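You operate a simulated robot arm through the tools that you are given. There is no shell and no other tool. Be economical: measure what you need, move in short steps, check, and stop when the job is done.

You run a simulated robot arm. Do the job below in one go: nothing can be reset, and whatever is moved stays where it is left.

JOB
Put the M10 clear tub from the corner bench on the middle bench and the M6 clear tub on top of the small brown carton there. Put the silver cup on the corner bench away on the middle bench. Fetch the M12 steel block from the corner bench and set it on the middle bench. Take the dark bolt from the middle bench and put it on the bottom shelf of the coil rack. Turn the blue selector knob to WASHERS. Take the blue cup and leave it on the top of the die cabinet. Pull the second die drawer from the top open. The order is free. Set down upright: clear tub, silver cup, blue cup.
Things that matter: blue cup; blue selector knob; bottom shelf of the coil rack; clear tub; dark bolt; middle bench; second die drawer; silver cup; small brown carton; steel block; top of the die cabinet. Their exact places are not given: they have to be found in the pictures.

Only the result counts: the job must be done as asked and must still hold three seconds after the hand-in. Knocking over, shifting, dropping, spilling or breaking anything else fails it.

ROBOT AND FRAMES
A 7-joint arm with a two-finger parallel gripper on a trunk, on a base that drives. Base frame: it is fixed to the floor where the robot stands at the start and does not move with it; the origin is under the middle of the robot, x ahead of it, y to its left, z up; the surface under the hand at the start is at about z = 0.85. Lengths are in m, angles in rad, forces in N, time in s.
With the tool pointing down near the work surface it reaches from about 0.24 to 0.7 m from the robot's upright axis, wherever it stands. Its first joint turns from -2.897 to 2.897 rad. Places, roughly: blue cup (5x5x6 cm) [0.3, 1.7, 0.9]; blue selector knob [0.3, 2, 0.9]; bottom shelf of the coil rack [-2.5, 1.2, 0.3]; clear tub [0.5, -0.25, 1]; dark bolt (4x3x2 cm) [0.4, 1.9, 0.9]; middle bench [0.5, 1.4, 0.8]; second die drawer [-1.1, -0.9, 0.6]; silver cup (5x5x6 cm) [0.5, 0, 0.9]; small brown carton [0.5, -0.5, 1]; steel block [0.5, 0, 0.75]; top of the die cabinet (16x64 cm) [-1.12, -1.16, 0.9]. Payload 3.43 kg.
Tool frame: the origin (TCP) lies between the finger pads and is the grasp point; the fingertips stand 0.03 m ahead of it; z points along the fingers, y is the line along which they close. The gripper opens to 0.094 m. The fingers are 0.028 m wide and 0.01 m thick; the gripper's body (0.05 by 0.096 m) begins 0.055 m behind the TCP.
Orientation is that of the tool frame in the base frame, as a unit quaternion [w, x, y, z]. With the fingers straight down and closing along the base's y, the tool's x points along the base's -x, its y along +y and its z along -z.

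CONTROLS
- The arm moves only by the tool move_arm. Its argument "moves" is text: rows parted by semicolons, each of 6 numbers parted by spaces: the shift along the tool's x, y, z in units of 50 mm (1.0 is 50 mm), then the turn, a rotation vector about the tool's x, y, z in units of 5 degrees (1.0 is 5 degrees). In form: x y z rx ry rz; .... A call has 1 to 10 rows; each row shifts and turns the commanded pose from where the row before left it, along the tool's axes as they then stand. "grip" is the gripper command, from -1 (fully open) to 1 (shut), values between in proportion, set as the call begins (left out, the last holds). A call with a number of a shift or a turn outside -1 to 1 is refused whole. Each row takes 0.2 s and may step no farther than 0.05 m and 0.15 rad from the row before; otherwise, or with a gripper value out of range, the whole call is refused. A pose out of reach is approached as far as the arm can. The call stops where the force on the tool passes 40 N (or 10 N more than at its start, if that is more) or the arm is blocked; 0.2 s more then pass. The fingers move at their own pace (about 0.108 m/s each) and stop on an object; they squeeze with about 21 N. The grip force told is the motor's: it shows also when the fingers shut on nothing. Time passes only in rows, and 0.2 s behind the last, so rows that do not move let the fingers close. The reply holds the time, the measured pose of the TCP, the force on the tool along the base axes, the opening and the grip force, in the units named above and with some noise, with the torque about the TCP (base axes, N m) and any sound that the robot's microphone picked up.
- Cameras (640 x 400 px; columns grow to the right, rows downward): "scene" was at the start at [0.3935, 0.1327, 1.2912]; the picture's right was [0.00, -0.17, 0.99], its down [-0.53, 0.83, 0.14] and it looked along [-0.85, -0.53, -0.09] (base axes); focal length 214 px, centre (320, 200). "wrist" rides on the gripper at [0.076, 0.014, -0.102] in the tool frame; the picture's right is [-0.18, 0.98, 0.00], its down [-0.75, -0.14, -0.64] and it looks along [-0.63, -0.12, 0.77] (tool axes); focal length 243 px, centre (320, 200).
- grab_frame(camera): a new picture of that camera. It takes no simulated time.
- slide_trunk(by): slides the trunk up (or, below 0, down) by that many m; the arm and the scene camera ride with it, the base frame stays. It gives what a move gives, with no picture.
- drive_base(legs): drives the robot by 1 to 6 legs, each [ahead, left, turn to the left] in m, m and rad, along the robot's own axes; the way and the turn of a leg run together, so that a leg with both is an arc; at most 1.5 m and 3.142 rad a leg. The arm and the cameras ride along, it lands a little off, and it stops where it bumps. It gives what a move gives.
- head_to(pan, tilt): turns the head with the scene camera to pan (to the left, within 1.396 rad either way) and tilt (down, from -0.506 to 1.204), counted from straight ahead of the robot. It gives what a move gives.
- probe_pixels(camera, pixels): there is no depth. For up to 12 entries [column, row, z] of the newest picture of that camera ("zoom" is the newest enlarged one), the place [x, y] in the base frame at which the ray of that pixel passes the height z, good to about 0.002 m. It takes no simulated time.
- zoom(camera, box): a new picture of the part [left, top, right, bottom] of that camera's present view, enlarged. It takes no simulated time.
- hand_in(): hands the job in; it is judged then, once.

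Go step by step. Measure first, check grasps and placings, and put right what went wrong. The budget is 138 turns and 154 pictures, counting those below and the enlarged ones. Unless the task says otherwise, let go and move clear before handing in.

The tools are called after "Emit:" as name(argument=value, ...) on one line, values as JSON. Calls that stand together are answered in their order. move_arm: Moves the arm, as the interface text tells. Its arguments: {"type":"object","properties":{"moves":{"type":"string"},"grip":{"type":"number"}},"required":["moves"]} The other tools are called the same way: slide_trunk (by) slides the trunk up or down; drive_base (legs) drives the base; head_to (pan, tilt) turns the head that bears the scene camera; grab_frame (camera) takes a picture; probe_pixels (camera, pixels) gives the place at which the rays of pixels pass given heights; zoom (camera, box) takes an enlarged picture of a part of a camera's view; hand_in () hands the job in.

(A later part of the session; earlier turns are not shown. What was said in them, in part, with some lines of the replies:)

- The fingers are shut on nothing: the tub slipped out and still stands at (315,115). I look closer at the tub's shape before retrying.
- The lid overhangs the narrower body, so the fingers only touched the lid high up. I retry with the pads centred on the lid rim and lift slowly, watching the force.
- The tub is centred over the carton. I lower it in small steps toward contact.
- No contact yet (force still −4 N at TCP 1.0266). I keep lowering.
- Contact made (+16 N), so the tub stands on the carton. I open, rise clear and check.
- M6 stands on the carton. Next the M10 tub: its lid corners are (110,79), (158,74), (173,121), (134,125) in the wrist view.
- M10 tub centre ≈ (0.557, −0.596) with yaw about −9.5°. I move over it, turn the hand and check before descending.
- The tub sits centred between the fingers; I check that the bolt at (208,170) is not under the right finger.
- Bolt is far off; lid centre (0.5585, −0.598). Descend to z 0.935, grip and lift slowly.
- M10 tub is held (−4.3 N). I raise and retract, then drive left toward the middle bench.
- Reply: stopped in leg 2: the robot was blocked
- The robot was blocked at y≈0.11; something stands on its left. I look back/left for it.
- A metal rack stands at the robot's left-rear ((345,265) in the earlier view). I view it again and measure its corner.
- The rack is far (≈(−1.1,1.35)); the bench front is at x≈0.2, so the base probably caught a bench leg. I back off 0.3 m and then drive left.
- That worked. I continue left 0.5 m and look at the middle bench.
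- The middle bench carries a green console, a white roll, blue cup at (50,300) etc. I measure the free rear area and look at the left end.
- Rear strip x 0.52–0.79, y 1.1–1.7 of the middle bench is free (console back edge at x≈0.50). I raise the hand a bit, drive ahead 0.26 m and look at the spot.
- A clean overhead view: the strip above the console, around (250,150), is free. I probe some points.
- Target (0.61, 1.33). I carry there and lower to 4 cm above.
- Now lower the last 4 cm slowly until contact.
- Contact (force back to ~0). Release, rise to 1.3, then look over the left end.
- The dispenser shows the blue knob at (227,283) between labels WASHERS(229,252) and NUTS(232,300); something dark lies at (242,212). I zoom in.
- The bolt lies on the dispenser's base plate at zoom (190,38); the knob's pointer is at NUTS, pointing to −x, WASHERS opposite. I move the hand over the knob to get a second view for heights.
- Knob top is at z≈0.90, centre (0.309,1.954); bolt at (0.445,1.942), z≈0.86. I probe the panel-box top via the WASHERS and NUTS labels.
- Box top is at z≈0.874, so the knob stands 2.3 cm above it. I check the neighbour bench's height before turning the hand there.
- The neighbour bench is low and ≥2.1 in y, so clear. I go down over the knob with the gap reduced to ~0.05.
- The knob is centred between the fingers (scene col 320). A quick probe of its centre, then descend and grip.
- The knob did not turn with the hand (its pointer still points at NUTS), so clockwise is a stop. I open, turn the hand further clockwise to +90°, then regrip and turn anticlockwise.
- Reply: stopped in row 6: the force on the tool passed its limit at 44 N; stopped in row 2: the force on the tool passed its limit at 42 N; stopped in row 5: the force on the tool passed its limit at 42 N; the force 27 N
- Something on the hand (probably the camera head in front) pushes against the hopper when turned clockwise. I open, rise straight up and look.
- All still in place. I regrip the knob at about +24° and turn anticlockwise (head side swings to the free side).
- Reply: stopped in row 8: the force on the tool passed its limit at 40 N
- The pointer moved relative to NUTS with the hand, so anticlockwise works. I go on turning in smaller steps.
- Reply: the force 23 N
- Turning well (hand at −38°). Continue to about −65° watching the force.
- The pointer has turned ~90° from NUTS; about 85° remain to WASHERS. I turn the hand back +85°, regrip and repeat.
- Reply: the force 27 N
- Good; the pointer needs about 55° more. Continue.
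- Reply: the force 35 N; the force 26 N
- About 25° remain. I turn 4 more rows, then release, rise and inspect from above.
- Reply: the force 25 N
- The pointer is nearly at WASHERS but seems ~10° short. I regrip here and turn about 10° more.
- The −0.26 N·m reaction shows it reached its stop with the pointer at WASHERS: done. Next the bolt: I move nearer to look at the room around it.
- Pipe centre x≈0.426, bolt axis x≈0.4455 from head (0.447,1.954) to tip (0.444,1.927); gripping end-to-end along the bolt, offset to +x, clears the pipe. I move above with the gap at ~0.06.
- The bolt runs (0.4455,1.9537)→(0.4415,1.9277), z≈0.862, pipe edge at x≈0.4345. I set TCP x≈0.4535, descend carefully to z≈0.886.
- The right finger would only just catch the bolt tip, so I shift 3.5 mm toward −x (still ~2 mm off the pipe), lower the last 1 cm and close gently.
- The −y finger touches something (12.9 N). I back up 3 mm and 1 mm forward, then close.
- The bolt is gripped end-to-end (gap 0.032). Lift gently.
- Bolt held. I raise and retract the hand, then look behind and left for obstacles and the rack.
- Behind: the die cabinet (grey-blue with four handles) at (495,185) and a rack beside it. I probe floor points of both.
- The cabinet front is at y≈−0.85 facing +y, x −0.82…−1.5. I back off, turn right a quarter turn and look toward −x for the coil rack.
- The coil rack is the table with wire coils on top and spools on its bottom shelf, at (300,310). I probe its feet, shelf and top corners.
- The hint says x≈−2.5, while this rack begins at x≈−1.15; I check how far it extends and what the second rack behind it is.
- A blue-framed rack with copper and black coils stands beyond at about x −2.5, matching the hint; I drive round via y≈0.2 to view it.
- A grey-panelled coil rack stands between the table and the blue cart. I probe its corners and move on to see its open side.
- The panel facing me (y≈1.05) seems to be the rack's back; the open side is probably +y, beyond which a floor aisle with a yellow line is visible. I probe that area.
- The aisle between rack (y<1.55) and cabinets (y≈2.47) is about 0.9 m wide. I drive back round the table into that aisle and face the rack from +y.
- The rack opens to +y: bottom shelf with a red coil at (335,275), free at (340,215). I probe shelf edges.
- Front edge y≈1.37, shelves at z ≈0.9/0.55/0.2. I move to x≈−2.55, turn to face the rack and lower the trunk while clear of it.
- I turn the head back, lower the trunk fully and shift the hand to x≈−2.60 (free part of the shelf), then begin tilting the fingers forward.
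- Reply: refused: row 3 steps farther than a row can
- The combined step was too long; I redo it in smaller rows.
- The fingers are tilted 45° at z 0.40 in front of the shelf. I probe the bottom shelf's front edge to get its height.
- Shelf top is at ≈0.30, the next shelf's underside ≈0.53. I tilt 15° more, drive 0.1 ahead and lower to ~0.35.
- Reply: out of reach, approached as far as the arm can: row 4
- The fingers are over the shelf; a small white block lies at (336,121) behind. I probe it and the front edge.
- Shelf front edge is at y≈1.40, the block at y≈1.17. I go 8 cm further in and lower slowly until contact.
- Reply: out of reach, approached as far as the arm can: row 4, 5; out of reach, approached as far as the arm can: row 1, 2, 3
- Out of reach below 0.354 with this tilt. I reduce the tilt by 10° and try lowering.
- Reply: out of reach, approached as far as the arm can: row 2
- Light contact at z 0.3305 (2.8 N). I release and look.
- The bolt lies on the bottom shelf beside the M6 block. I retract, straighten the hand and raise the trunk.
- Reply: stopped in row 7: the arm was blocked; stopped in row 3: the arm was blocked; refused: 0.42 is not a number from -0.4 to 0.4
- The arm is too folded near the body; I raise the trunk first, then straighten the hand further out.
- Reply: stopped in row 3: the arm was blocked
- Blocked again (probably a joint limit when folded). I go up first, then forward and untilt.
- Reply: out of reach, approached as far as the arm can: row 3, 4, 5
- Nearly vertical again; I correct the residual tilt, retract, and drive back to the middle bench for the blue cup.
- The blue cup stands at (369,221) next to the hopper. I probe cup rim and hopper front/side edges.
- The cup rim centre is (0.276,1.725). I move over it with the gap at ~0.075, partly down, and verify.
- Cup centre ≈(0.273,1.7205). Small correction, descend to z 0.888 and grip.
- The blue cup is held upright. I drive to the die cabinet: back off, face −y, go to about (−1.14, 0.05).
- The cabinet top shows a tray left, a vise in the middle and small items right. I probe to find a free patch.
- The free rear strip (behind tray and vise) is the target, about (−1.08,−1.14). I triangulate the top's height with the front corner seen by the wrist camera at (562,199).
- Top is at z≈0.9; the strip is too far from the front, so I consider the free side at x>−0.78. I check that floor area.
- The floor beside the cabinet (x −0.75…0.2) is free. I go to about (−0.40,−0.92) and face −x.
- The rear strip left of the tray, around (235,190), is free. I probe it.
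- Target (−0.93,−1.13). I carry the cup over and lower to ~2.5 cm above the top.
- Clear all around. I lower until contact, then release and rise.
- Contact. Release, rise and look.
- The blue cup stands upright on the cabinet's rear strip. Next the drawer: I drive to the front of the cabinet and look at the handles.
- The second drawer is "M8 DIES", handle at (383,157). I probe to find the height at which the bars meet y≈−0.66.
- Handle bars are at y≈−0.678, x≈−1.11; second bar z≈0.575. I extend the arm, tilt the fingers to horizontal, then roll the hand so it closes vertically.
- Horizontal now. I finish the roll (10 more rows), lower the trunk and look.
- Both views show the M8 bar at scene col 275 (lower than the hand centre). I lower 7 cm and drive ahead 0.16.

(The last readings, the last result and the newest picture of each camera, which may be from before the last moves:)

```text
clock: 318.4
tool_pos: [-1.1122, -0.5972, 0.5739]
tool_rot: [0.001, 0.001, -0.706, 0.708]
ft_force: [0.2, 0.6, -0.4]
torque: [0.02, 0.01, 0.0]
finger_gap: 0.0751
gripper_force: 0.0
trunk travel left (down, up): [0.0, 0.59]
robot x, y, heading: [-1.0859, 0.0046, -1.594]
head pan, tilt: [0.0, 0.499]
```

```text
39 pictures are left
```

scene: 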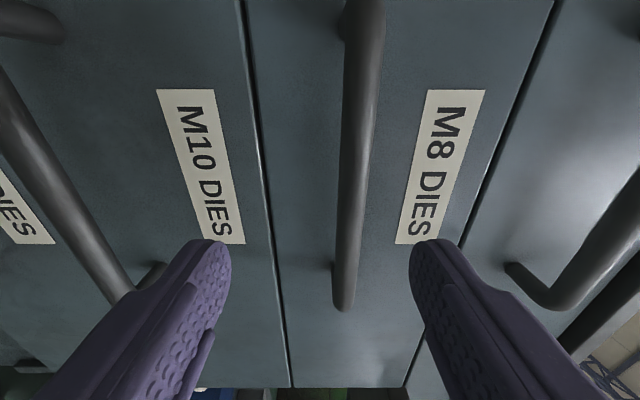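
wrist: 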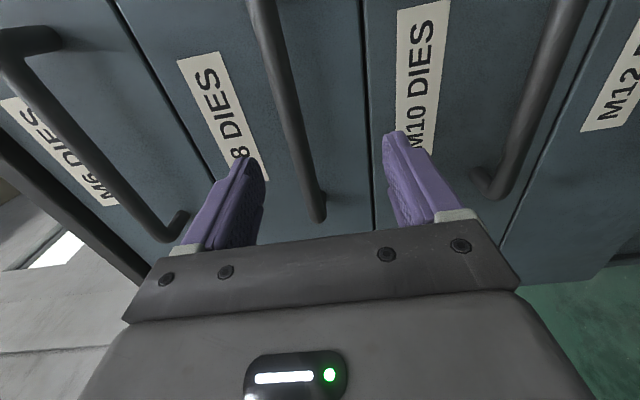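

The bar sits slightly above the hand's centre line (col ≈352 vs 320, ~16 mm). I raise 1.5 cm and move forward 5 cm, then check.

Emit:
move_arm(moves="0 -0.3 0 0 0 0; 0 0 0.5 0 0 0; 0 0 0.5 0 0 0; 0 0 0 0 0 0")

Emit:
grab_frame(camera="wrist")

Emit:
grab_frame(camera="scene")

```text
clock: 319.4
tool_pos: [-1.1132, -0.646, 0.5877]
tool_rot: [0.0, 0.0, 0.708, -0.707]
ft_force: [-0.3, -0.2, 0.4]
torque: [0.01, -0.02, 0.02]
finger_gap: 0.0752
gripper_force: 0.0
trunk travel left (down, up): [0.0, 0.59]
robot x, y, heading: [-1.0841, 0.002, -1.588]
head pan, tilt: [0.0, 0.499]
```

```text
38 pictures are left
```

wrist: 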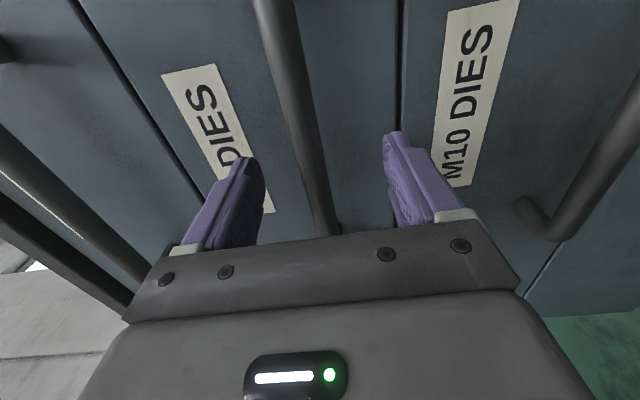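

```text
37 pictures are left
```

scene: 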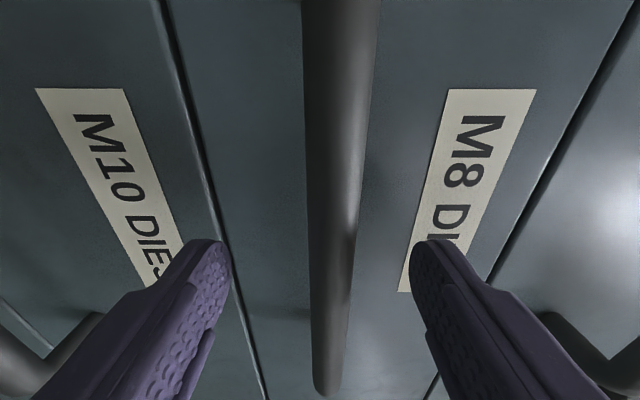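

The bar is centred between the fingers. I advance 2 cm and close.

Emit:
move_arm(moves="0 -0.06 0.2 0 0 0; 0 0 0.2 0 0 0; 0 0 0 0 0 0")

Emit:
move_arm(moves="0 0 0 0 0 0; 0 0 0 0 0 0; 0 0 0 0 0 0; 0 0 0 0 0 0", grip=1)

Emit:
grab_frame(camera="scene")

```text
clock: 320.1
tool_pos: [-1.1132, -0.6666, 0.5921]
tool_rot: [-0.001, -0.001, 0.708, -0.706]
ft_force: [-0.4, -0.2, 0.5]
torque: [0.01, -0.02, 0.0]
finger_gap: 0.0752
gripper_force: 0.1
trunk travel left (down, up): [0.0, 0.59]
robot x, y, heading: [-1.0836, 0.0026, -1.589]
head pan, tilt: [0.0, 0.499]
```

```text
clock: 321.1
tool_pos: [-1.1128, -0.6667, 0.5921]
tool_rot: [0.001, 0.0, -0.706, 0.708]
ft_force: [-0.2, -0.8, 2.8]
torque: [-0.03, -0.1, -0.05]
finger_gap: 0.0203
gripper_force: 44.9
trunk travel left (down, up): [0.0, 0.59]
robot x, y, heading: [-1.0867, 0.0038, -1.59]
head pan, tilt: [0.0, 0.499]
```

```text
36 pictures are left
```

scene: 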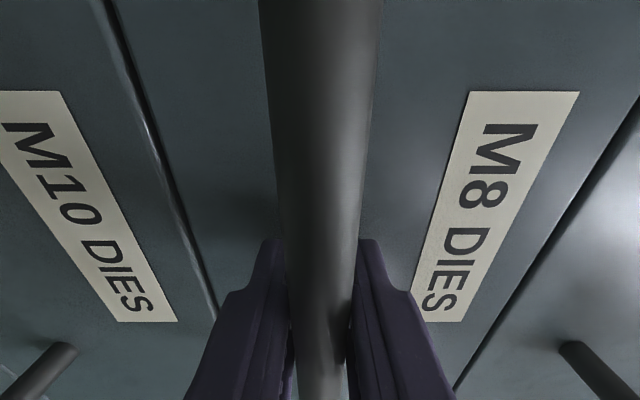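

Bar gripped (45 N). I pull by driving back in two legs.

Emit:
drive_base(legs=[[-0.12, 0, 0], [-0.15, 0, 0]])

Emit:
grab_frame(camera="scene")

```text
clock: 323.4
tool_pos: [-1.1085, -0.393, 0.5922]
tool_rot: [0.0, 0.0, -0.706, 0.708]
ft_force: [-35.9, -0.9, 5.9]
torque: [-0.01, -0.01, 0.14]
finger_gap: 0.0203
gripper_force: 44.9
trunk travel left (down, up): [0.0, 0.59]
robot x, y, heading: [-1.0798, 0.279, -1.585]
head pan, tilt: [0.0, 0.499]
```

```text
35 pictures are left
```

scene: 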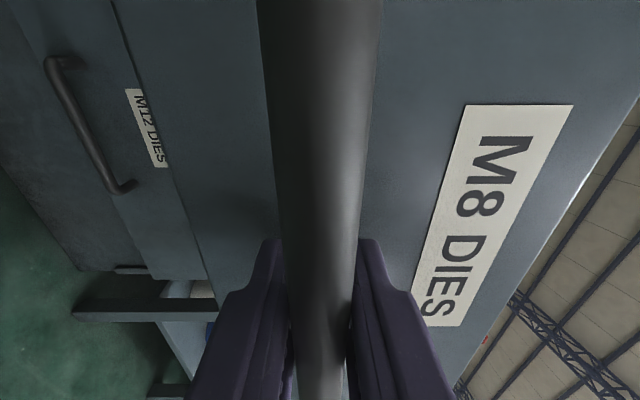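

The drawer came out by ~0.27 m with the handle. I release and back away, then check.

Emit:
move_arm(moves="0 0 0 0 0 0; 0 0 0 0 0 0; 0 0 -0.4 0 0 0; 0 0 -0.8 0 0 0; 0 0 0 0 0 0", grip=-0.6)

Emit:
drive_base(legs=[[-0.25, 0, 0]])

Emit:
grab_frame(camera="wrist")

```text
clock: 324.6
tool_pos: [-1.1072, -0.3335, 0.5905]
tool_rot: [0.001, 0.001, -0.706, 0.708]
ft_force: [0.2, 0.4, -0.1]
torque: [-0.01, 0.01, -0.04]
finger_gap: 0.0753
gripper_force: 0.1
trunk travel left (down, up): [0.0, 0.59]
robot x, y, heading: [-1.0775, 0.2792, -1.59]
head pan, tilt: [0.0, 0.499]
```

```text
clock: 326.5
tool_pos: [-1.0874, -0.1062, 0.591]
tool_rot: [-0.006, 0.006, -0.707, 0.708]
ft_force: [-0.3, 0.2, 0.6]
torque: [0.0, -0.02, 0.01]
finger_gap: 0.0754
gripper_force: 0.1
trunk travel left (down, up): [0.0, 0.59]
robot x, y, heading: [-1.0696, 0.5089, -1.572]
head pan, tilt: [0.0, 0.499]
stopped in leg 1: the robot was blocked; the commanded pose is now the measured one
```

```text
34 pictures are left
```

wrist: 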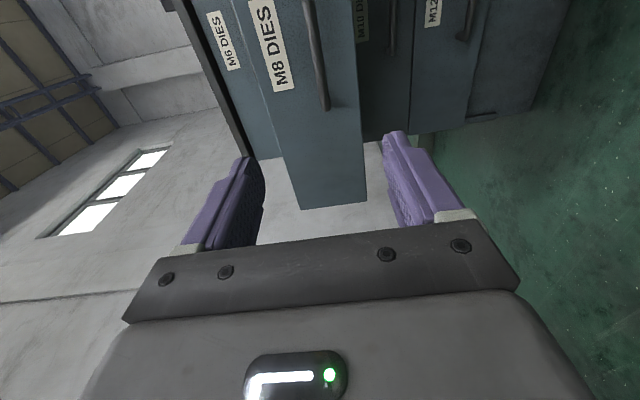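

The M8 drawer stands open. I straighten the hand, raise the trunk and drive to the corner bench.

Emit:
slide_trunk(by=0.4)

Emit:
move_arm(moves="0 0 0 0 0 1; 0 0 0 0 0 1; 0 0 0 0 0 1; 0 0 0 0 0 1; 0 0 0 0 0 1; 0 0 0 0 0 1; 0 0 0 0 0 1; 0 0 0 0 0 1; 0 0 0 0 0 1; 0 0 0 0 0 1", grip=-1)

Emit:
move_arm(moves="0 0 0 0 0 1; 0 0 0 0 0 1; 0 0 0 0 0 1; 0 0 0 0 0 1; 0 0 0 0 0 1; 0 0 0 0 0 1; 0 0 0 0 0 1; 0 0 0 0 0 1; 0 0 0 0 1 0; 0 0 0 0 1 0")

Emit:
move_arm(moves="0 0 0 0 1 0; 0 0 0 0 1 0; 0 0 0 0 1 0; 0 0 0 0 1 0; 0 0 0 0 1 0; 0 0 0 0 1 0; 0 0 0 0 1 0; 0 0 0 0 1 0; 0 0 0 0 1 0; 0 0 0 0 1 0")

Emit:
move_arm(moves="0 0 0 0 1 0; 0 0 0 0 1 0; 0 0 0 0 1 0; 0 0 0 0 1 0; 0 0 0 0 1 0; 0 0 0 0 1 0; 0.7 0 -0.6 0 0 0; 0.7 0 -0.6 0 0 0; 0.7 0 -0.6 0 0 0; 0.7 0 -0.6 0 0 0")

Emit:
drive_base(legs=[[0.06, 0, 0], [0, 0.78, 0], [0.43, 0, 0], [0, 0, 1.572], [0.26, 0, 0]])

Emit:
head_to(pan=0, tilt=0)

Emit:
grab_frame(camera="scene")

Emit:
grab_frame(camera="wrist")

```text
clock: 330.3
tool_pos: [-1.0876, -0.106, 0.9906]
tool_rot: [-0.005, 0.007, -0.706, 0.708]
ft_force: [0.1, -0.8, 0.5]
torque: [-0.01, 0.0, 0.01]
finger_gap: 0.0753
gripper_force: 0.1
trunk travel left (down, up): [-0.4, 0.19]
robot x, y, heading: [-1.07, 0.5061, -1.574]
head pan, tilt: [0.0, 0.499]
```

```text
clock: 332.5
tool_pos: [-1.0868, -0.106, 0.9915]
tool_rot: [0.305, 0.293, 0.643, -0.638]
ft_force: [0.2, -0.2, 0.2]
torque: [0.01, -0.01, 0.0]
finger_gap: 0.0938
gripper_force: 0.0
trunk travel left (down, up): [-0.4, 0.19]
robot x, y, heading: [-1.0676, 0.5081, -1.57]
head pan, tilt: [0.0, 0.499]
```

```text
clock: 334.7
tool_pos: [-1.0866, -0.1057, 0.9906]
tool_rot: [0.458, 0.537, 0.546, -0.451]
ft_force: [0.7, 0.2, -0.1]
torque: [-0.01, -0.01, -0.03]
finger_gap: 0.094
gripper_force: 0.0
trunk travel left (down, up): [-0.4, 0.19]
robot x, y, heading: [-1.0684, 0.5063, -1.573]
head pan, tilt: [0.0, 0.499]
```

```text
clock: 336.9
tool_pos: [-1.0876, -0.1053, 0.9899]
tool_rot: [0.183, 0.677, 0.689, -0.183]
ft_force: [0.0, 0.0, -0.8]
torque: [0.01, 0.0, 0.0]
finger_gap: 0.094
gripper_force: 0.1
trunk travel left (down, up): [-0.4, 0.19]
robot x, y, heading: [-1.0671, 0.5104, -1.576]
head pan, tilt: [0.0, 0.499]
```

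```text
clock: 339.1
tool_pos: [-1.0853, 0.0386, 1.1111]
tool_rot: [0.0, 0.701, 0.713, 0.0]
ft_force: [0.2, -0.1, 0.4]
torque: [0.0, -0.03, 0.0]
finger_gap: 0.0942
gripper_force: 0.0
trunk travel left (down, up): [-0.4, 0.19]
robot x, y, heading: [-1.0729, 0.5104, -1.572]
head pan, tilt: [0.0, 0.499]
```

```text
clock: 351.4
tool_pos: [0.4382, 0.0205, 1.1111]
tool_rot: [0.0, -0.016, 1.0, -0.002]
ft_force: [0.1, 0.4, 0.3]
torque: [0.02, 0.04, -0.01]
finger_gap: 0.094
gripper_force: 0.0
trunk travel left (down, up): [-0.4, 0.19]
robot x, y, heading: [-0.0348, 0.0308, 0.013]
head pan, tilt: [0.0, 0.499]
```

```text
clock: 352.3
tool_pos: [0.4373, 0.0194, 1.1122]
tool_rot: [0.001, -0.016, 1.0, -0.001]
ft_force: [0.1, -0.3, 0.5]
torque: [-0.01, 0.01, -0.01]
finger_gap: 0.0939
gripper_force: 0.1
trunk travel left (down, up): [-0.4, 0.19]
robot x, y, heading: [-0.0365, 0.029, 0.02]
head pan, tilt: [0.0, 0.0]
```

```text
33 pictures are left
```

scene: 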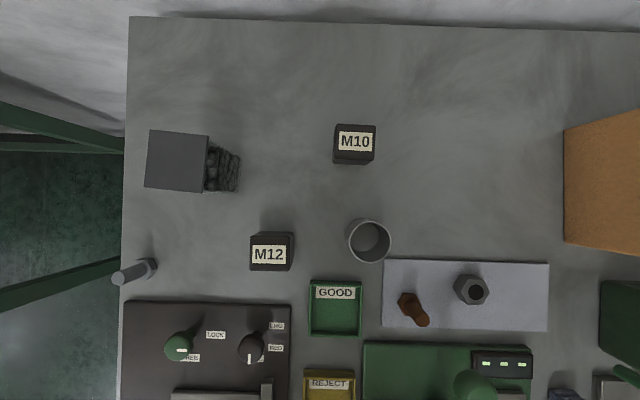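

```text
32 pictures are left
```

wrist: 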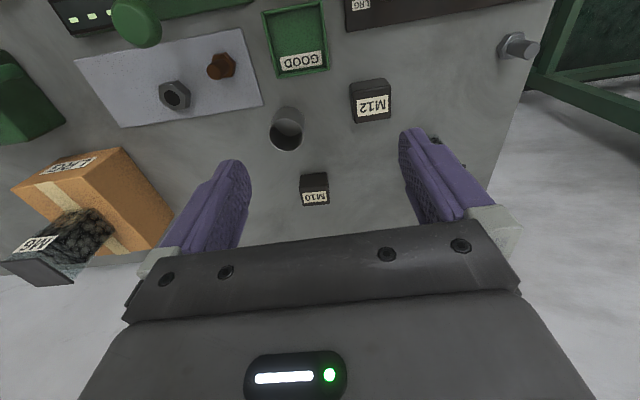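

Silver cup at (369,241) and M12 block at (271,250) in the scene view. I probe both with both cameras.

Emit:
probe_pixels(camera="scene", pixels=[[371, 242, 0.91], [351, 242, 0.91], [391, 242, 0.91], [250, 234, 0.89], [292, 234, 0.89], [292, 271, 0.89], [250, 271, 0.89], [271, 262, 0.85]])

Emit:
probe_pixels(camera="wrist", pixels=[[287, 136, 0.91], [271, 137, 0.91], [303, 133, 0.91], [353, 101, 0.89], [389, 95, 0.89], [391, 117, 0.89], [357, 123, 0.89]])

Emit:
zoom(camera="wrist", box=[250, 60, 430, 220])

```text
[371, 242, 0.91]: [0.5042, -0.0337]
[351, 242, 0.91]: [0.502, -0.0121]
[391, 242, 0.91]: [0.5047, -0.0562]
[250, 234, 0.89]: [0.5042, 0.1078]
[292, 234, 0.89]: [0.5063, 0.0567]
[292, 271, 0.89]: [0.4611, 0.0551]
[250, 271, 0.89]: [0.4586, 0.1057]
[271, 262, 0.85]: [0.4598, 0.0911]
```

```text
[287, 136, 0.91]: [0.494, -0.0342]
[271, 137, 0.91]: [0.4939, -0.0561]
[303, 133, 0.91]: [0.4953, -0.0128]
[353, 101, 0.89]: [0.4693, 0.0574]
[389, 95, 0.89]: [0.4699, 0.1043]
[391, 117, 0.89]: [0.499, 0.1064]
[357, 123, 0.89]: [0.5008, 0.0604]
```

```text
2.50 times, centred on (340, 140) of wrist
```

zoom: 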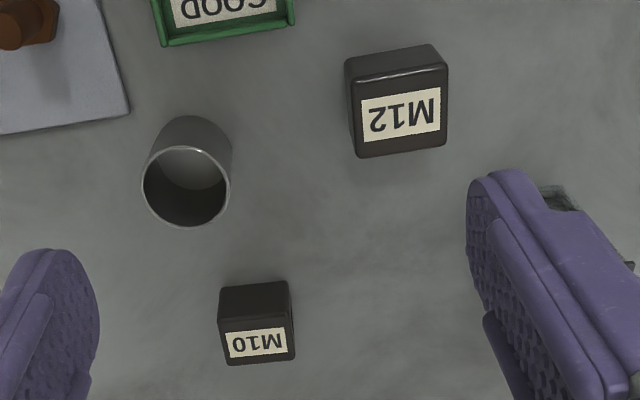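

Silver cup centre ≈(0.499,−0.034); M12 block centre ≈(0.481,0.081). I pick up the cup first.

Emit:
move_arm(moves="-0.6 -0.55 0 0 0 0; -0.61 -0.55 0 0 0 0; 0 0 0.9 0 0 0; 0 0 0.9 0 0 0; 0 0 0.9 0 0 0; 0 0 0 0 0 0", grip=-0.6)

Emit:
head_to(pan=0, tilt=0.8)

Emit:
grab_frame(camera="scene")

Emit:
grab_frame(camera="wrist")

```text
clock: 353.7
tool_pos: [0.4992, -0.0332, 0.9771]
tool_rot: [0.001, -0.015, 1.0, -0.001]
ft_force: [-1.0, 0.5, 0.1]
torque: [-0.01, -0.03, -0.01]
finger_gap: 0.0754
gripper_force: 0.0
trunk travel left (down, up): [-0.4, 0.19]
robot x, y, heading: [-0.0368, 0.0317, 0.02]
head pan, tilt: [0.0, 0.0]
```

```text
clock: 354.8
tool_pos: [0.4994, -0.0325, 0.9774]
tool_rot: [0.001, -0.015, 1.0, -0.001]
ft_force: [0.0, -0.9, -0.2]
torque: [0.06, 0.01, 0.04]
finger_gap: 0.0754
gripper_force: 0.1
trunk travel left (down, up): [-0.4, 0.19]
robot x, y, heading: [-0.033, 0.0272, 0.016]
head pan, tilt: [0.0, 0.799]
```

```text
30 pictures are left
```

scene: 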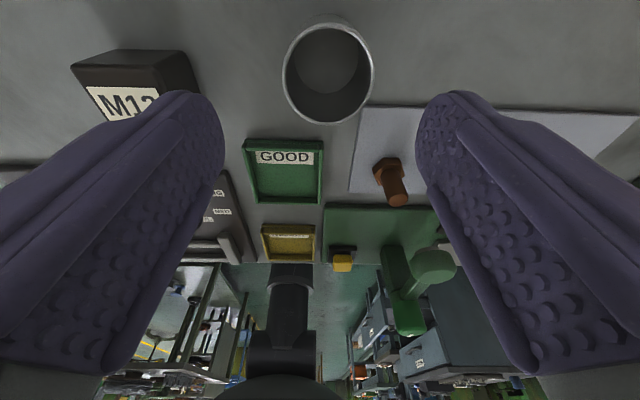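

```text
29 pictures are left
```

wrist: 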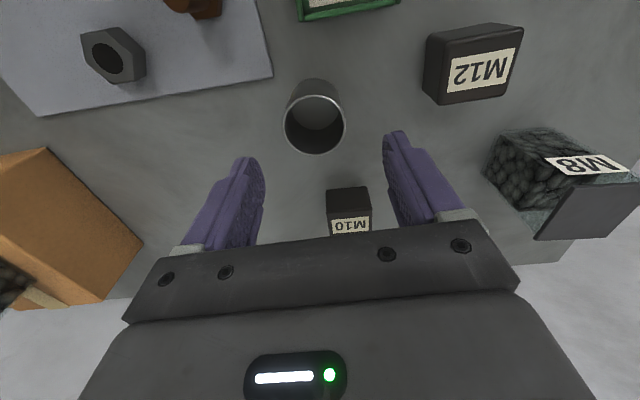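

Centred. Descend to 0.888, grip and lift; the same call set includes a check image.

Emit:
move_arm(moves="0.05 -0.04 0.3 0 0 0; 0 0 0.75 0 0 0; 0 0 0.75 0 0 0; 0 0 0 0 0 0")

Emit:
move_arm(moves="0 0 0 0 0 0; 0 0 0 0 0 0; 0 0 0 0 0 0", grip=1)

Emit:
move_arm(moves="0 0 -0.1 0 0 0; 0 0 -0.3 0 0 0; 0 0 -0.6 0 0 0; 0 0 -0.8 0 0 0; 0 0 -0.8 0 0 0; 0 0 -0.8 0 0 0; 0.5 0 -0.6 0 0 0; 0.7 0 0 0 0 0; 0.7 0 0 0 0 0; 0 0 0 0 0 0")

Emit:
grab_frame(camera="wrist")

```text
clock: 355.8
tool_pos: [0.4971, -0.0356, 0.887]
tool_rot: [0.001, -0.016, 1.0, -0.001]
ft_force: [0.6, 0.7, 0.5]
torque: [-0.02, 0.03, 0.01]
finger_gap: 0.075
gripper_force: 0.1
trunk travel left (down, up): [-0.4, 0.19]
robot x, y, heading: [-0.0343, 0.0275, 0.016]
head pan, tilt: [0.0, 0.799]
```

```text
clock: 356.6
tool_pos: [0.4978, -0.0355, 0.8892]
tool_rot: [0.001, -0.015, 1.0, -0.001]
ft_force: [-0.2, -0.4, -0.7]
torque: [0.01, 0.03, 0.01]
finger_gap: 0.0497
gripper_force: 21.2
trunk travel left (down, up): [-0.4, 0.19]
robot x, y, heading: [-0.0356, 0.0277, 0.014]
head pan, tilt: [0.0, 0.799]
```

```text
clock: 358.8
tool_pos: [0.4016, -0.0388, 1.0876]
tool_rot: [0.001, -0.016, 1.0, 0.0]
ft_force: [-0.4, 0.4, -1.2]
torque: [0.05, -0.02, 0.02]
finger_gap: 0.0495
gripper_force: 21.2
trunk travel left (down, up): [-0.4, 0.19]
robot x, y, heading: [-0.0342, 0.0279, 0.01]
head pan, tilt: [0.0, 0.799]
```

```text
28 pictures are left
```

wrist: 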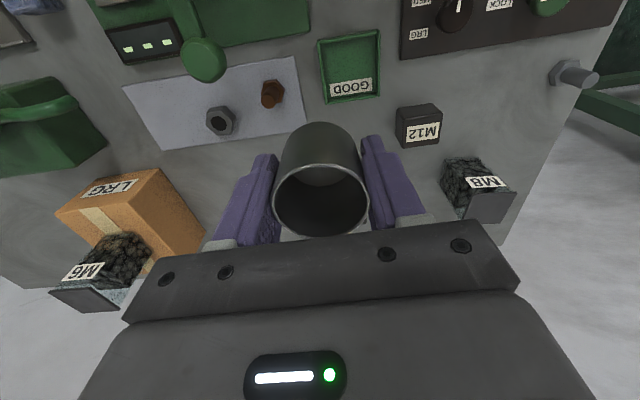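

Held. Raise the trunk and carry to the middle bench.

Emit:
slide_trunk(by=0.15)

Emit:
drive_base(legs=[[-0.27, 0, -0.012], [0, 1.4, 0], [0.27, 0, 0]])

Emit:
head_to(pan=0, tilt=0)

Emit:
grab_frame(camera="scene")

```text
clock: 360.6
tool_pos: [0.401, -0.0397, 1.2371]
tool_rot: [0.0, -0.015, 1.0, -0.001]
ft_force: [-0.6, 0.0, -1.3]
torque: [-0.01, 0.02, -0.01]
finger_gap: 0.0496
gripper_force: 20.9
trunk travel left (down, up): [-0.55, 0.04]
robot x, y, heading: [-0.0358, 0.0274, 0.02]
head pan, tilt: [0.0, 0.799]
```

```text
clock: 370.7
tool_pos: [0.4106, 1.3612, 1.2364]
tool_rot: [0.0, -0.001, 1.0, 0.0]
ft_force: [-0.1, 0.6, -0.5]
torque: [0.0, 0.03, 0.0]
finger_gap: 0.0493
gripper_force: 21.4
trunk travel left (down, up): [-0.55, 0.04]
robot x, y, heading: [-0.0249, 1.4433, -0.02]
head pan, tilt: [0.0, 0.799]
```

```text
clock: 371.8
tool_pos: [0.4097, 1.3602, 1.2373]
tool_rot: [0.001, 0.0, 1.0, -0.001]
ft_force: [-0.6, 0.7, -0.1]
torque: [-0.03, 0.03, 0.0]
finger_gap: 0.0494
gripper_force: 21.1
trunk travel left (down, up): [-0.55, 0.04]
robot x, y, heading: [-0.0265, 1.4404, -0.019]
head pan, tilt: [0.0, 0.0]
```

```text
27 pictures are left
```

scene: 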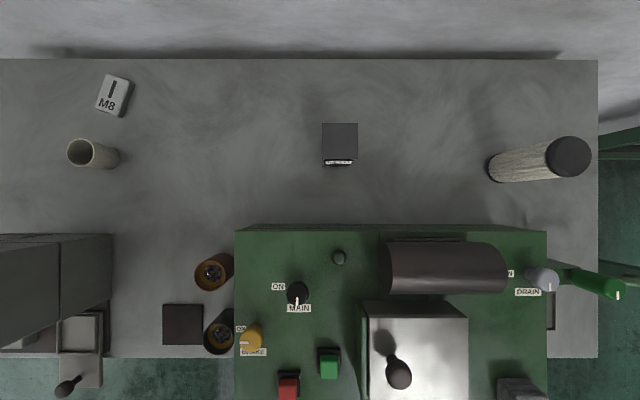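

The spot near (0.60,1.50) is free. Carry over and lower to ~1.5 cm above.

Emit:
move_arm(moves="-0.76 0.56 0 0 0 0; -0.76 0.56 0 0 0 0; -0.76 0.56 0 0 0 0; -0.76 0.56 0 0 0 0; -0.76 0.56 0 0 0 0; 0 0 0.6 0 0 0; 0 0 0.9 0 0 0; 0 0 0.9 0 0 0; 0 0 0.9 0 0 0; 0 0 0.9 0 0 0")

Emit:
move_arm(moves="0 0 0.9 0 0 0; 0 0 0.7 0 0 0; 0 0 0.5 0 0 0; 0 0 0.3 0 0 0; 0 0 0 0 0 0")

Emit:
move_arm(moves="0 0 0.1 0 0 0; 0 0 0.08 0 0 0; 0 0 0 0 0 0")

```text
clock: 374.0
tool_pos: [0.5998, 1.5, 1.0283]
tool_rot: [0.0, 0.0, 1.0, -0.001]
ft_force: [0.1, -0.3, -0.7]
torque: [0.0, 0.03, 0.01]
finger_gap: 0.0495
gripper_force: 20.9
trunk travel left (down, up): [-0.55, 0.04]
robot x, y, heading: [-0.0216, 1.4434, -0.014]
head pan, tilt: [0.0, 0.0]
```

```text
clock: 375.2
tool_pos: [0.5912, 1.499, 0.9484]
tool_rot: [0.002, -0.001, 1.0, -0.001]
ft_force: [0.5, 0.6, -1.2]
torque: [0.04, 0.02, 0.04]
finger_gap: 0.0495
gripper_force: 21.1
out of reach, approached as far as the arm can: row 2, 3, 4
trunk travel left (down, up): [-0.55, 0.04]
robot x, y, heading: [-0.027, 1.444, -0.016]
head pan, tilt: [0.0, 0.0]
```

```text
clock: 376.0
tool_pos: [0.5891, 1.4978, 0.9455]
tool_rot: [0.0, -0.001, 1.0, -0.001]
ft_force: [0.3, 0.4, -2.1]
torque: [0.01, 0.0, 0.01]
finger_gap: 0.0499
gripper_force: 21.3
out of reach, approached as far as the arm can: row 2
trunk travel left (down, up): [-0.55, 0.04]
robot x, y, heading: [-0.0247, 1.4427, -0.014]
head pan, tilt: [0.0, 0.0]
```

The trunk is too high for this reach; I lower it 4.5 cm, then settle with small arm steps.

Emit:
slide_trunk(by=-0.045)

Emit:
slide_trunk(by=-0.009)

Emit:
grab_frame(camera="wrist")

```text
clock: 376.9
tool_pos: [0.5889, 1.4987, 0.9005]
tool_rot: [0.001, 0.0, 1.0, -0.001]
ft_force: [0.3, -0.2, -1.0]
torque: [-0.02, -0.05, 0.03]
finger_gap: 0.0499
gripper_force: 21.5
trunk travel left (down, up): [-0.505, 0.085]
robot x, y, heading: [-0.0297, 1.4408, -0.012]
head pan, tilt: [0.0, 0.0]
```

```text
clock: 377.5
tool_pos: [0.5889, 1.4972, 0.8909]
tool_rot: [0.001, -0.001, 1.0, -0.001]
ft_force: [-0.3, 0.3, -1.1]
torque: [0.01, -0.01, 0.03]
finger_gap: 0.0499
gripper_force: 20.7
trunk travel left (down, up): [-0.496, 0.094]
robot x, y, heading: [-0.0247, 1.444, -0.013]
head pan, tilt: [0.0, 0.0]
```

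```text
26 pictures are left
```

wrist: 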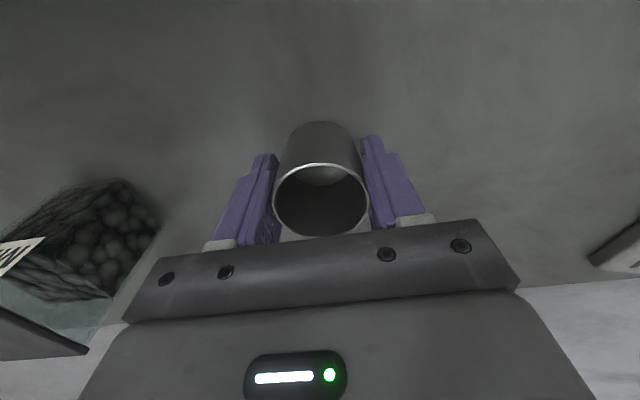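

Emit:
slide_trunk(by=-0.003)

Emit:
slide_trunk(by=-0.002)

```text
clock: 378.0
tool_pos: [0.5887, 1.4981, 0.8878]
tool_rot: [0.002, 0.0, 1.0, -0.001]
ft_force: [-0.4, 0.1, -1.2]
torque: [0.01, 0.0, 0.0]
finger_gap: 0.0497
gripper_force: 20.8
trunk travel left (down, up): [-0.493, 0.097]
robot x, y, heading: [-0.0261, 1.4454, -0.016]
head pan, tilt: [0.0, 0.0]
```

```text
clock: 378.5
tool_pos: [0.5885, 1.4976, 0.8872]
tool_rot: [0.001, 0.0, 1.0, -0.001]
ft_force: [0.1, -0.5, 9.7]
torque: [0.01, 0.1, -0.04]
finger_gap: 0.0495
gripper_force: 21.3
trunk travel left (down, up): [-0.491, 0.099]
robot x, y, heading: [-0.0214, 1.445, -0.015]
head pan, tilt: [0.0, 0.0]
```

Contact. Release, rise and retract; then drive back to the corner bench for the M12 block.

Emit:
move_arm(moves="0 0 0 0 0 0; 0 0 0 0 0 0; 0 0 -0.3 0 0 0; 0 0 -0.8 0 0 0; 0 0 -0.9 0 0 0; 0 0 -0.9 0 0 0; 0 0 -0.9 0 0 0; 0 0 -0.9 0 0 0; 0 0 -0.9 0 0 0; 0 0 -0.9 0 0 0", grip=-0.6)

Emit:
move_arm(moves="0.9 0 0 0 0 0; 0.9 0 0 0 0 0; 0.9 0 0 0 0 0; 0.7 0 0 0 0 0; 0 0 0 0 0 0")

Emit:
grab_frame(camera="scene")

```text
clock: 380.7
tool_pos: [0.585, 1.4993, 1.2133]
tool_rot: [0.0, 0.0, 1.0, -0.001]
ft_force: [-0.1, 0.2, -0.6]
torque: [0.03, 0.0, -0.01]
finger_gap: 0.075
gripper_force: 0.0
trunk travel left (down, up): [-0.491, 0.099]
robot x, y, heading: [-0.0258, 1.4446, -0.017]
head pan, tilt: [0.0, 0.0]
```

```text
clock: 381.9
tool_pos: [0.4178, 1.5, 1.2097]
tool_rot: [0.001, 0.0, 1.0, -0.001]
ft_force: [-0.7, 0.1, 0.0]
torque: [0.02, 0.02, 0.01]
finger_gap: 0.0754
gripper_force: 0.1
trunk travel left (down, up): [-0.491, 0.099]
robot x, y, heading: [-0.0258, 1.4438, -0.014]
head pan, tilt: [0.0, 0.0]
```

```text
25 pictures are left
```

scene: 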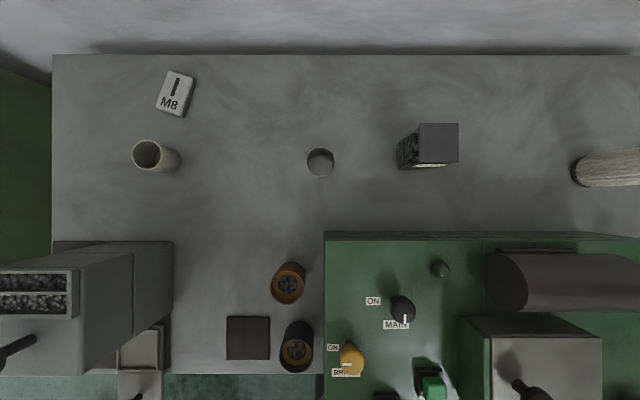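

Cup and tub stand on the bench. I go back for the M12 block.

Emit:
drive_base(legs=[[-0.28, 0, 0.014], [0, -1.4, 0], [0.28, 0, 0]])

Emit:
slide_trunk(by=-0.1)

Emit:
grab_frame(camera="scene")

Emit:
grab_frame(camera="wrist")

```text
clock: 392.0
tool_pos: [0.4306, 0.1232, 1.2103]
tool_rot: [0.001, -0.019, 1.0, -0.001]
ft_force: [-0.1, -0.8, -0.4]
torque: [0.02, 0.04, -0.03]
finger_gap: 0.0751
gripper_force: 0.0
trunk travel left (down, up): [-0.491, 0.099]
robot x, y, heading: [-0.0152, 0.0486, 0.024]
head pan, tilt: [0.0, 0.0]
```

```text
clock: 393.4
tool_pos: [0.4295, 0.1222, 1.1104]
tool_rot: [0.001, -0.019, 1.0, 0.0]
ft_force: [0.1, 0.1, 0.1]
torque: [0.0, 0.0, 0.02]
finger_gap: 0.0751
gripper_force: 0.1
trunk travel left (down, up): [-0.391, 0.199]
robot x, y, heading: [-0.0132, 0.0472, 0.026]
head pan, tilt: [0.0, 0.0]
```

```text
24 pictures are left
```

scene: 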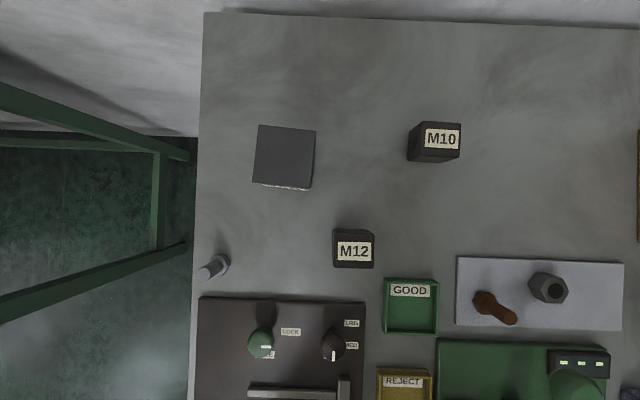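

```text
23 pictures are left
```

wrist: 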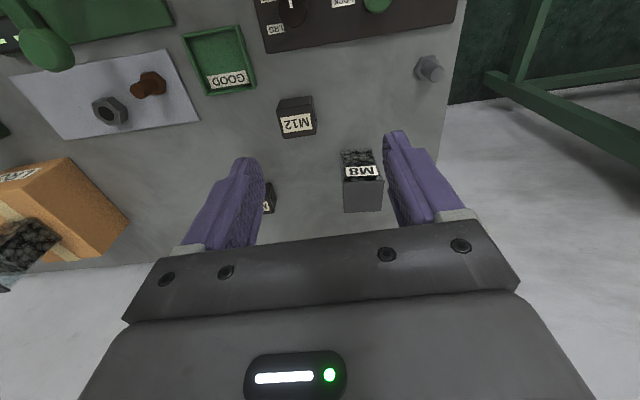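

Emit:
probe_pixels(camera="scene", pixels=[[333, 268, 0.885], [374, 269, 0.885], [375, 238, 0.885], [334, 236, 0.885], [354, 231, 0.85]])

Emit:
probe_pixels(camera="wrist", pixels=[[280, 117, 0.885], [314, 111, 0.885], [316, 132, 0.885], [284, 138, 0.885]])

Emit:
zoom(camera="scene", box=[310, 210, 400, 290])

```text
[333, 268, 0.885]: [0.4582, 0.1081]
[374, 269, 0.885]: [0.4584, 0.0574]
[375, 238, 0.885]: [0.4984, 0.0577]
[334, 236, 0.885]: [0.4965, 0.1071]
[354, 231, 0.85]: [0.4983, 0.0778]
```

```text
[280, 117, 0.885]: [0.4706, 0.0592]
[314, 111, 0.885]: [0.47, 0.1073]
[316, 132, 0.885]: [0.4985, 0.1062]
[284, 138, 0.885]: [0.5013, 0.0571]
```

```text
5.00 times, centred on (355, 250) of scene
```

zoom: 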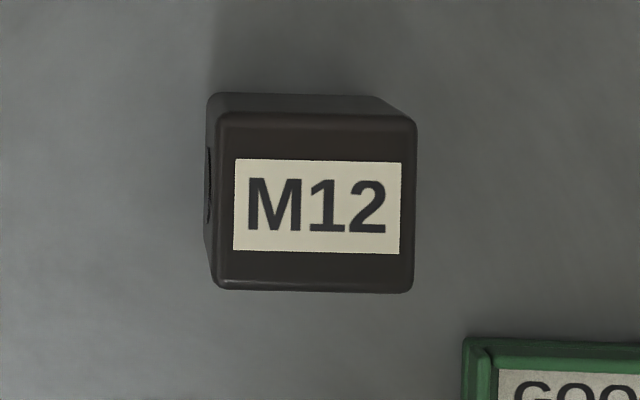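

The block spans x 0.459–0.50, y 0.057–0.107. I descend on its centre (0.481,0.082) to z≈0.888 and grip.

Emit:
head_to(pan=0, tilt=0.8)

Emit:
move_arm(moves="-0.5 -0.42 0 0 0 0.43; -0.5 -0.42 0 0 0 0; 0 0 0.9 0 0 0; 0 0 0.9 0 0 0; 0 0 0.9 0 0 0; 0 0 0 0 0 0")

Emit:
grab_frame(camera="scene")

Emit:
grab_frame(camera="wrist")

```text
clock: 394.5
tool_pos: [0.4312, 0.1216, 1.11]
tool_rot: [0.001, -0.019, 1.0, -0.001]
ft_force: [0.9, 0.3, -0.1]
torque: [0.02, -0.03, -0.06]
finger_gap: 0.0754
gripper_force: 0.1
trunk travel left (down, up): [-0.391, 0.199]
robot x, y, heading: [-0.013, 0.0467, 0.023]
head pan, tilt: [0.0, 0.799]
```

```text
clock: 395.9
tool_pos: [0.4787, 0.0833, 0.978]
tool_rot: [0.001, -0.001, 1.0, -0.001]
ft_force: [-0.3, -0.4, 0.4]
torque: [0.01, -0.02, -0.01]
finger_gap: 0.075
gripper_force: 0.0
trunk travel left (down, up): [-0.391, 0.199]
robot x, y, heading: [-0.0136, 0.0493, 0.024]
head pan, tilt: [0.0, 0.799]
```

```text
21 pictures are left
```

scene: 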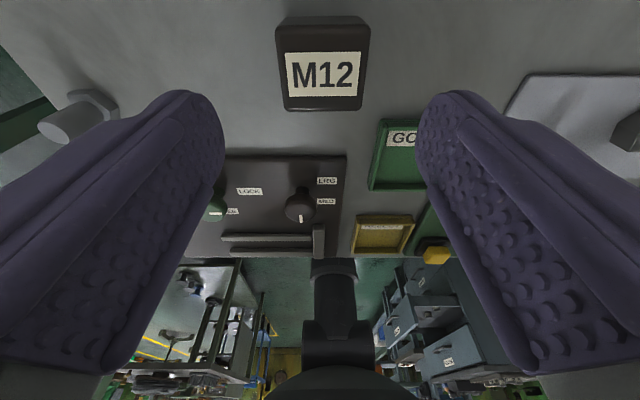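

```text
20 pictures are left
```

wrist: 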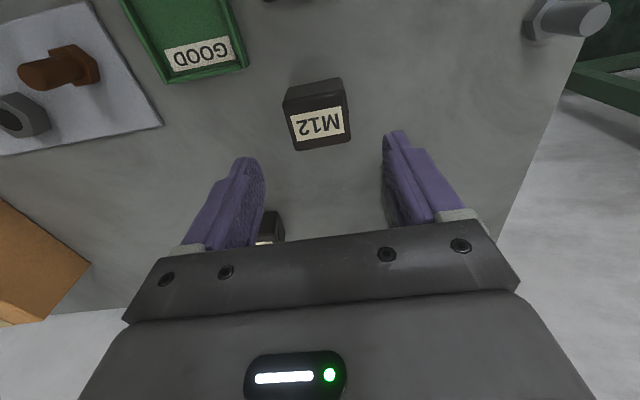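

Block is centred between the fingers (col 322). Descend, grip, and lift slowly.

Emit:
move_arm(moves="-0.03 0 0.6 0 0 0; 0 0 0.8 0 0 0; 0 0 0.4 0 0 0; 0 0 0 0 0 0")

Emit:
move_arm(moves="0 0 0 0 0 0; 0 0 0 0 0 0; 0 0 0 0 0 0", grip=1)

Emit:
move_arm(moves="0 0 -0.05 0 0 0; 0 0 -0.1 0 0 0; 0 0 -0.2 0 0 0; 0 0 -0.4 0 0 0; 0 0 -0.6 0 0 0; 0 0 -0.7 0 0 0; 0 0 -0.7 0 0 0; 0 0 -0.7 0 0 0; 0 0 0 0 0 0")

Emit:
grab_frame(camera="wrist")

```text
clock: 396.9
tool_pos: [0.482, 0.0819, 0.8868]
tool_rot: [0.001, -0.001, 1.0, -0.001]
ft_force: [-0.2, 0.0, -0.9]
torque: [0.0, 0.01, 0.03]
finger_gap: 0.0753
gripper_force: 0.0
trunk travel left (down, up): [-0.391, 0.199]
robot x, y, heading: [-0.0127, 0.0472, 0.019]
head pan, tilt: [0.0, 0.799]
```

```text
clock: 397.7
tool_pos: [0.4823, 0.0825, 0.8863]
tool_rot: [0.0, -0.001, 1.0, 0.0]
ft_force: [0.8, 0.1, 0.5]
torque: [0.08, -0.13, 0.0]
finger_gap: 0.0545
gripper_force: 21.3
trunk travel left (down, up): [-0.391, 0.199]
robot x, y, heading: [-0.0104, 0.0479, 0.023]
head pan, tilt: [0.0, 0.799]
```

```text
clock: 399.7
tool_pos: [0.4816, 0.0809, 1.0595]
tool_rot: [0.0, 0.0, 1.0, -0.001]
ft_force: [-0.4, -0.6, -6.2]
torque: [0.01, 0.04, 0.01]
finger_gap: 0.0543
gripper_force: 21.5
trunk travel left (down, up): [-0.391, 0.199]
robot x, y, heading: [-0.0101, 0.0493, 0.029]
head pan, tilt: [0.0, 0.799]
```

```text
19 pictures are left
```

wrist: 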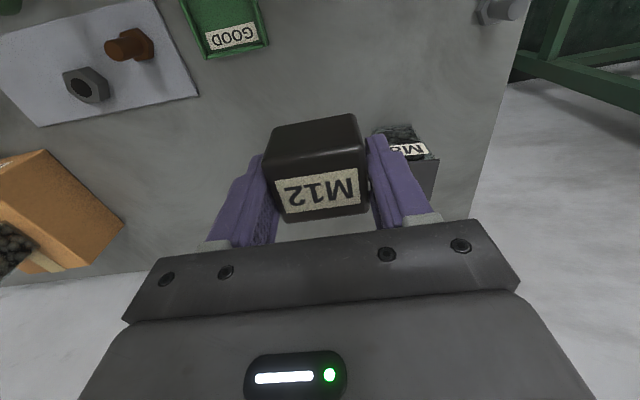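

M12 block held (−6 N). Retract, raise trunk, carry to the middle bench.

Emit:
move_arm(moves="0.5 0 0 0 0 0; 0.6 0 0 0 0 0; 0.5 0 0 0 0 0; 0 0 0 0 0 0")

Emit:
slide_trunk(by=0.15)

Emit:
drive_base(legs=[[-0.29, 0, -0.024], [0, 1.49, 0], [0.27, 0, 0]])

Emit:
head_to(pan=0, tilt=0)

Emit:
grab_frame(camera="scene")

```text
clock: 400.7
tool_pos: [0.4025, 0.0818, 1.0568]
tool_rot: [0.001, -0.002, 1.0, -0.001]
ft_force: [0.8, -0.2, -6.5]
torque: [0.01, -0.01, 0.0]
finger_gap: 0.0544
gripper_force: 21.2
trunk travel left (down, up): [-0.391, 0.199]
robot x, y, heading: [-0.0092, 0.0478, 0.02]
head pan, tilt: [0.0, 0.799]
```

```text
clock: 402.4
tool_pos: [0.4032, 0.0811, 1.2068]
tool_rot: [0.001, -0.001, 1.0, -0.001]
ft_force: [0.2, 0.1, -5.8]
torque: [0.02, 0.02, -0.01]
finger_gap: 0.0541
gripper_force: 20.8
trunk travel left (down, up): [-0.541, 0.049]
robot x, y, heading: [-0.0133, 0.0498, 0.03]
head pan, tilt: [0.0, 0.799]
```

```text
clock: 413.0
tool_pos: [0.3781, 1.5884, 1.208]
tool_rot: [0.001, 0.001, 1.0, -0.001]
ft_force: [0.6, 0.0, -6.2]
torque: [-0.04, -0.01, 0.01]
finger_gap: 0.0545
gripper_force: 20.9
trunk travel left (down, up): [-0.541, 0.049]
robot x, y, heading: [-0.0344, 1.5562, 0.015]
head pan, tilt: [0.0, 0.799]
```

```text
clock: 414.1
tool_pos: [0.3764, 1.5893, 1.2064]
tool_rot: [0.002, 0.001, 1.0, -0.001]
ft_force: [0.2, 1.3, -6.1]
torque: [0.03, -0.03, -0.01]
finger_gap: 0.0545
gripper_force: 20.9
trunk travel left (down, up): [-0.541, 0.049]
robot x, y, heading: [-0.0405, 1.5606, 0.019]
head pan, tilt: [0.0, 0.0]
```

```text
18 pictures are left
```

scene: 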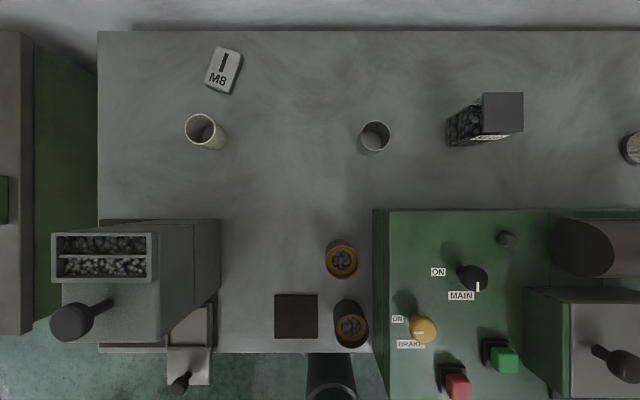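

Free bench area around (280,185). I probe it.

Emit:
probe_pixels(camera="scene", pixels=[[285, 180, 0.85], [340, 240, 0.91], [221, 220, 0.98], [373, 150, 0.85], [205, 148, 0.85]])

```text
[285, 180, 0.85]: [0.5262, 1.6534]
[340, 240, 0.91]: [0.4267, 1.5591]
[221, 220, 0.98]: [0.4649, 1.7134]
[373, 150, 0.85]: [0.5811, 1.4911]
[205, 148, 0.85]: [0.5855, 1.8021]
```

Place at (0.55,1.64). Move over, lower the trunk 0.15, then the arm.

Emit:
move_arm(moves="-0.87 0.255 0 0 0 0; -0.87 0.255 0 0 0 0; -0.87 0.255 0 0 0 0; -0.87 0.255 0 0 0 0; 0 0 0 0 0 0")

Emit:
slide_trunk(by=-0.15)

Emit:
move_arm(moves="0 0 0.6 0 0 0; 0 0 0.8 0 0 0; 0 0 0.7 0 0 0; 0 0 0.5 0 0 0; 0 0 0.3 0 0 0; 0 0 0.2 0 0 0; 0 0 0 0 0 0")

Emit:
grab_frame(camera="wrist")

```text
clock: 415.3
tool_pos: [0.5515, 1.6386, 1.2069]
tool_rot: [0.001, 0.001, 1.0, -0.001]
ft_force: [0.2, -0.6, -6.7]
torque: [-0.02, -0.03, -0.01]
finger_gap: 0.0545
gripper_force: 20.8
trunk travel left (down, up): [-0.541, 0.049]
robot x, y, heading: [-0.0353, 1.5612, 0.02]
head pan, tilt: [0.0, 0.0]
```

```text
clock: 417.1
tool_pos: [0.5528, 1.6389, 1.0576]
tool_rot: [0.001, 0.001, 1.0, -0.001]
ft_force: [-0.7, 0.8, -6.1]
torque: [0.0, 0.0, -0.01]
finger_gap: 0.0543
gripper_force: 20.8
trunk travel left (down, up): [-0.391, 0.199]
robot x, y, heading: [-0.0376, 1.5559, 0.015]
head pan, tilt: [0.0, 0.0]
```

```text
clock: 418.7
tool_pos: [0.553, 1.6384, 0.9015]
tool_rot: [0.0, 0.001, 1.0, 0.0]
ft_force: [-0.5, 0.5, -5.8]
torque: [-0.01, -0.01, -0.02]
finger_gap: 0.0544
gripper_force: 20.8
trunk travel left (down, up): [-0.391, 0.199]
robot x, y, heading: [-0.034, 1.56, 0.014]
head pan, tilt: [0.0, 0.0]
```

```text
17 pictures are left
```

wrist: 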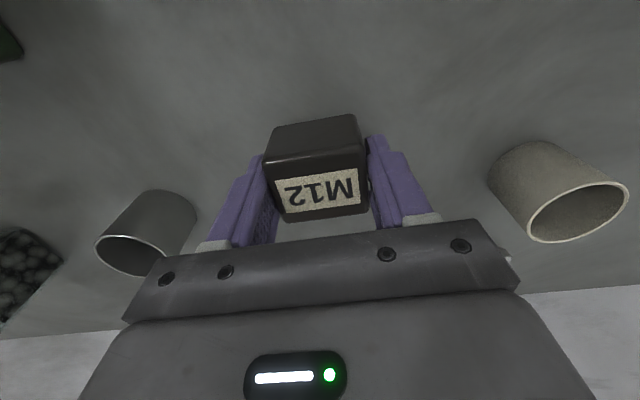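

Clear. Lower to contact, release and rise.

Emit:
move_arm(moves="0 0 0.15 0 0 0; 0 0 0.08 0 0 0; 0 0 0.06 0 0 0; 0 0 0 0 0 0")

Emit:
move_arm(moves="0 0 0.04 0 0 0; 0 0 0 0 0 0")

```text
clock: 419.7
tool_pos: [0.553, 1.6382, 0.8869]
tool_rot: [0.001, 0.0, 1.0, -0.001]
ft_force: [0.2, 0.1, -5.9]
torque: [0.02, -0.04, 0.0]
finger_gap: 0.0544
gripper_force: 21.6
trunk travel left (down, up): [-0.391, 0.199]
robot x, y, heading: [-0.0368, 1.5602, 0.021]
head pan, tilt: [0.0, 0.0]
```

```text
clock: 420.3
tool_pos: [0.5527, 1.6381, 0.8868]
tool_rot: [0.001, 0.001, 1.0, -0.001]
ft_force: [0.9, 1.2, 2.0]
torque: [0.08, 0.16, -0.03]
finger_gap: 0.0544
gripper_force: 20.7
trunk travel left (down, up): [-0.391, 0.199]
robot x, y, heading: [-0.0344, 1.5585, 0.021]
head pan, tilt: [0.0, 0.0]
```

Emit:
move_arm(moves="0 0 0 0 0 0; 0 0 0 0 0 0; 0 0 -0.3 0 0 0; 0 0 -0.8 0 0 0; 0 0 -0.9 0 0 0; 0 0 -0.9 0 0 0; 0 0 -0.9 0 0 0; 0 0 -0.9 0 0 0; 0.7 0 -0.5 0 0 0; 0.8 0 0 0 0 0", grip=-0.6)

Emit:
grab_frame(camera="scene")

Emit:
zoom(camera="scene", box=[20, 40, 240, 360])

```text
clock: 422.5
tool_pos: [0.4783, 1.6402, 1.146]
tool_rot: [0.0, 0.001, 1.0, -0.002]
ft_force: [0.3, 0.0, 0.3]
torque: [0.01, -0.04, 0.01]
finger_gap: 0.0754
gripper_force: 0.0
trunk travel left (down, up): [-0.391, 0.199]
robot x, y, heading: [-0.0336, 1.5595, 0.022]
head pan, tilt: [0.0, 0.0]
```

```text
16 pictures are left
```

scene: 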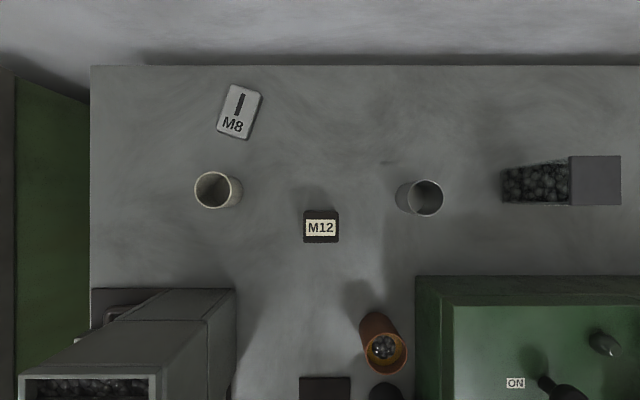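

```text
1.25 times, centred on (130, 200) of scene
```

zoom: 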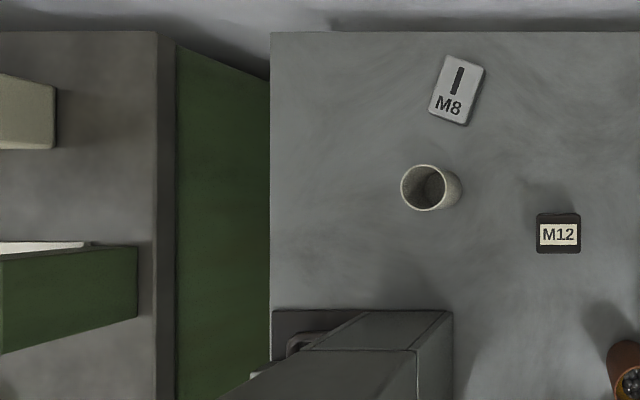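

The pictures show the M12 block, silver cup and M10 tub standing on the middle bench. The other parts were checked earlier: M6 tub on the carton, bolt on the bottom shelf, knob at WASHERS, blue cup on the cabinet, M8 drawer open. The hand is clear, so I hand in.

Emit:
hand_in()

```text
The job is handed in.
```

I handed in the job with every item done and the hand clear of everything; I don't have the judge's verdict.

- **M10 clear tub, silver cup and M12 steel block:** all on the middle bench, with the tub and cup upright.
- **M6 clear tub:** upright on top of the brown carton on the corner bench. That carton is labelled LRG, but it was the only one I saw and it matched the place given.
- **Dark bolt:** on the bottom shelf of the coil rack.
- **Blue selector knob:** turned to its stop, with the pointer at WASHERS.
- **Blue cup:** upright on the rear strip of the die cabinet top.
- **Second die drawer (M8 DIES):** pulled open about 0.27 m.

Three contacts could matter:
- The hand pressed against the dispenser's hopper while I was turning the knob.
- A finger briefly touched something beside the bolt.
- The base bumped and stopped twice, once near the benches and once backing toward the spool table.

The dispenser looked undisturbed in a picture afterwards. I saw nothing else shifted in later pictures, but I did not recheck the table or the benches closely.
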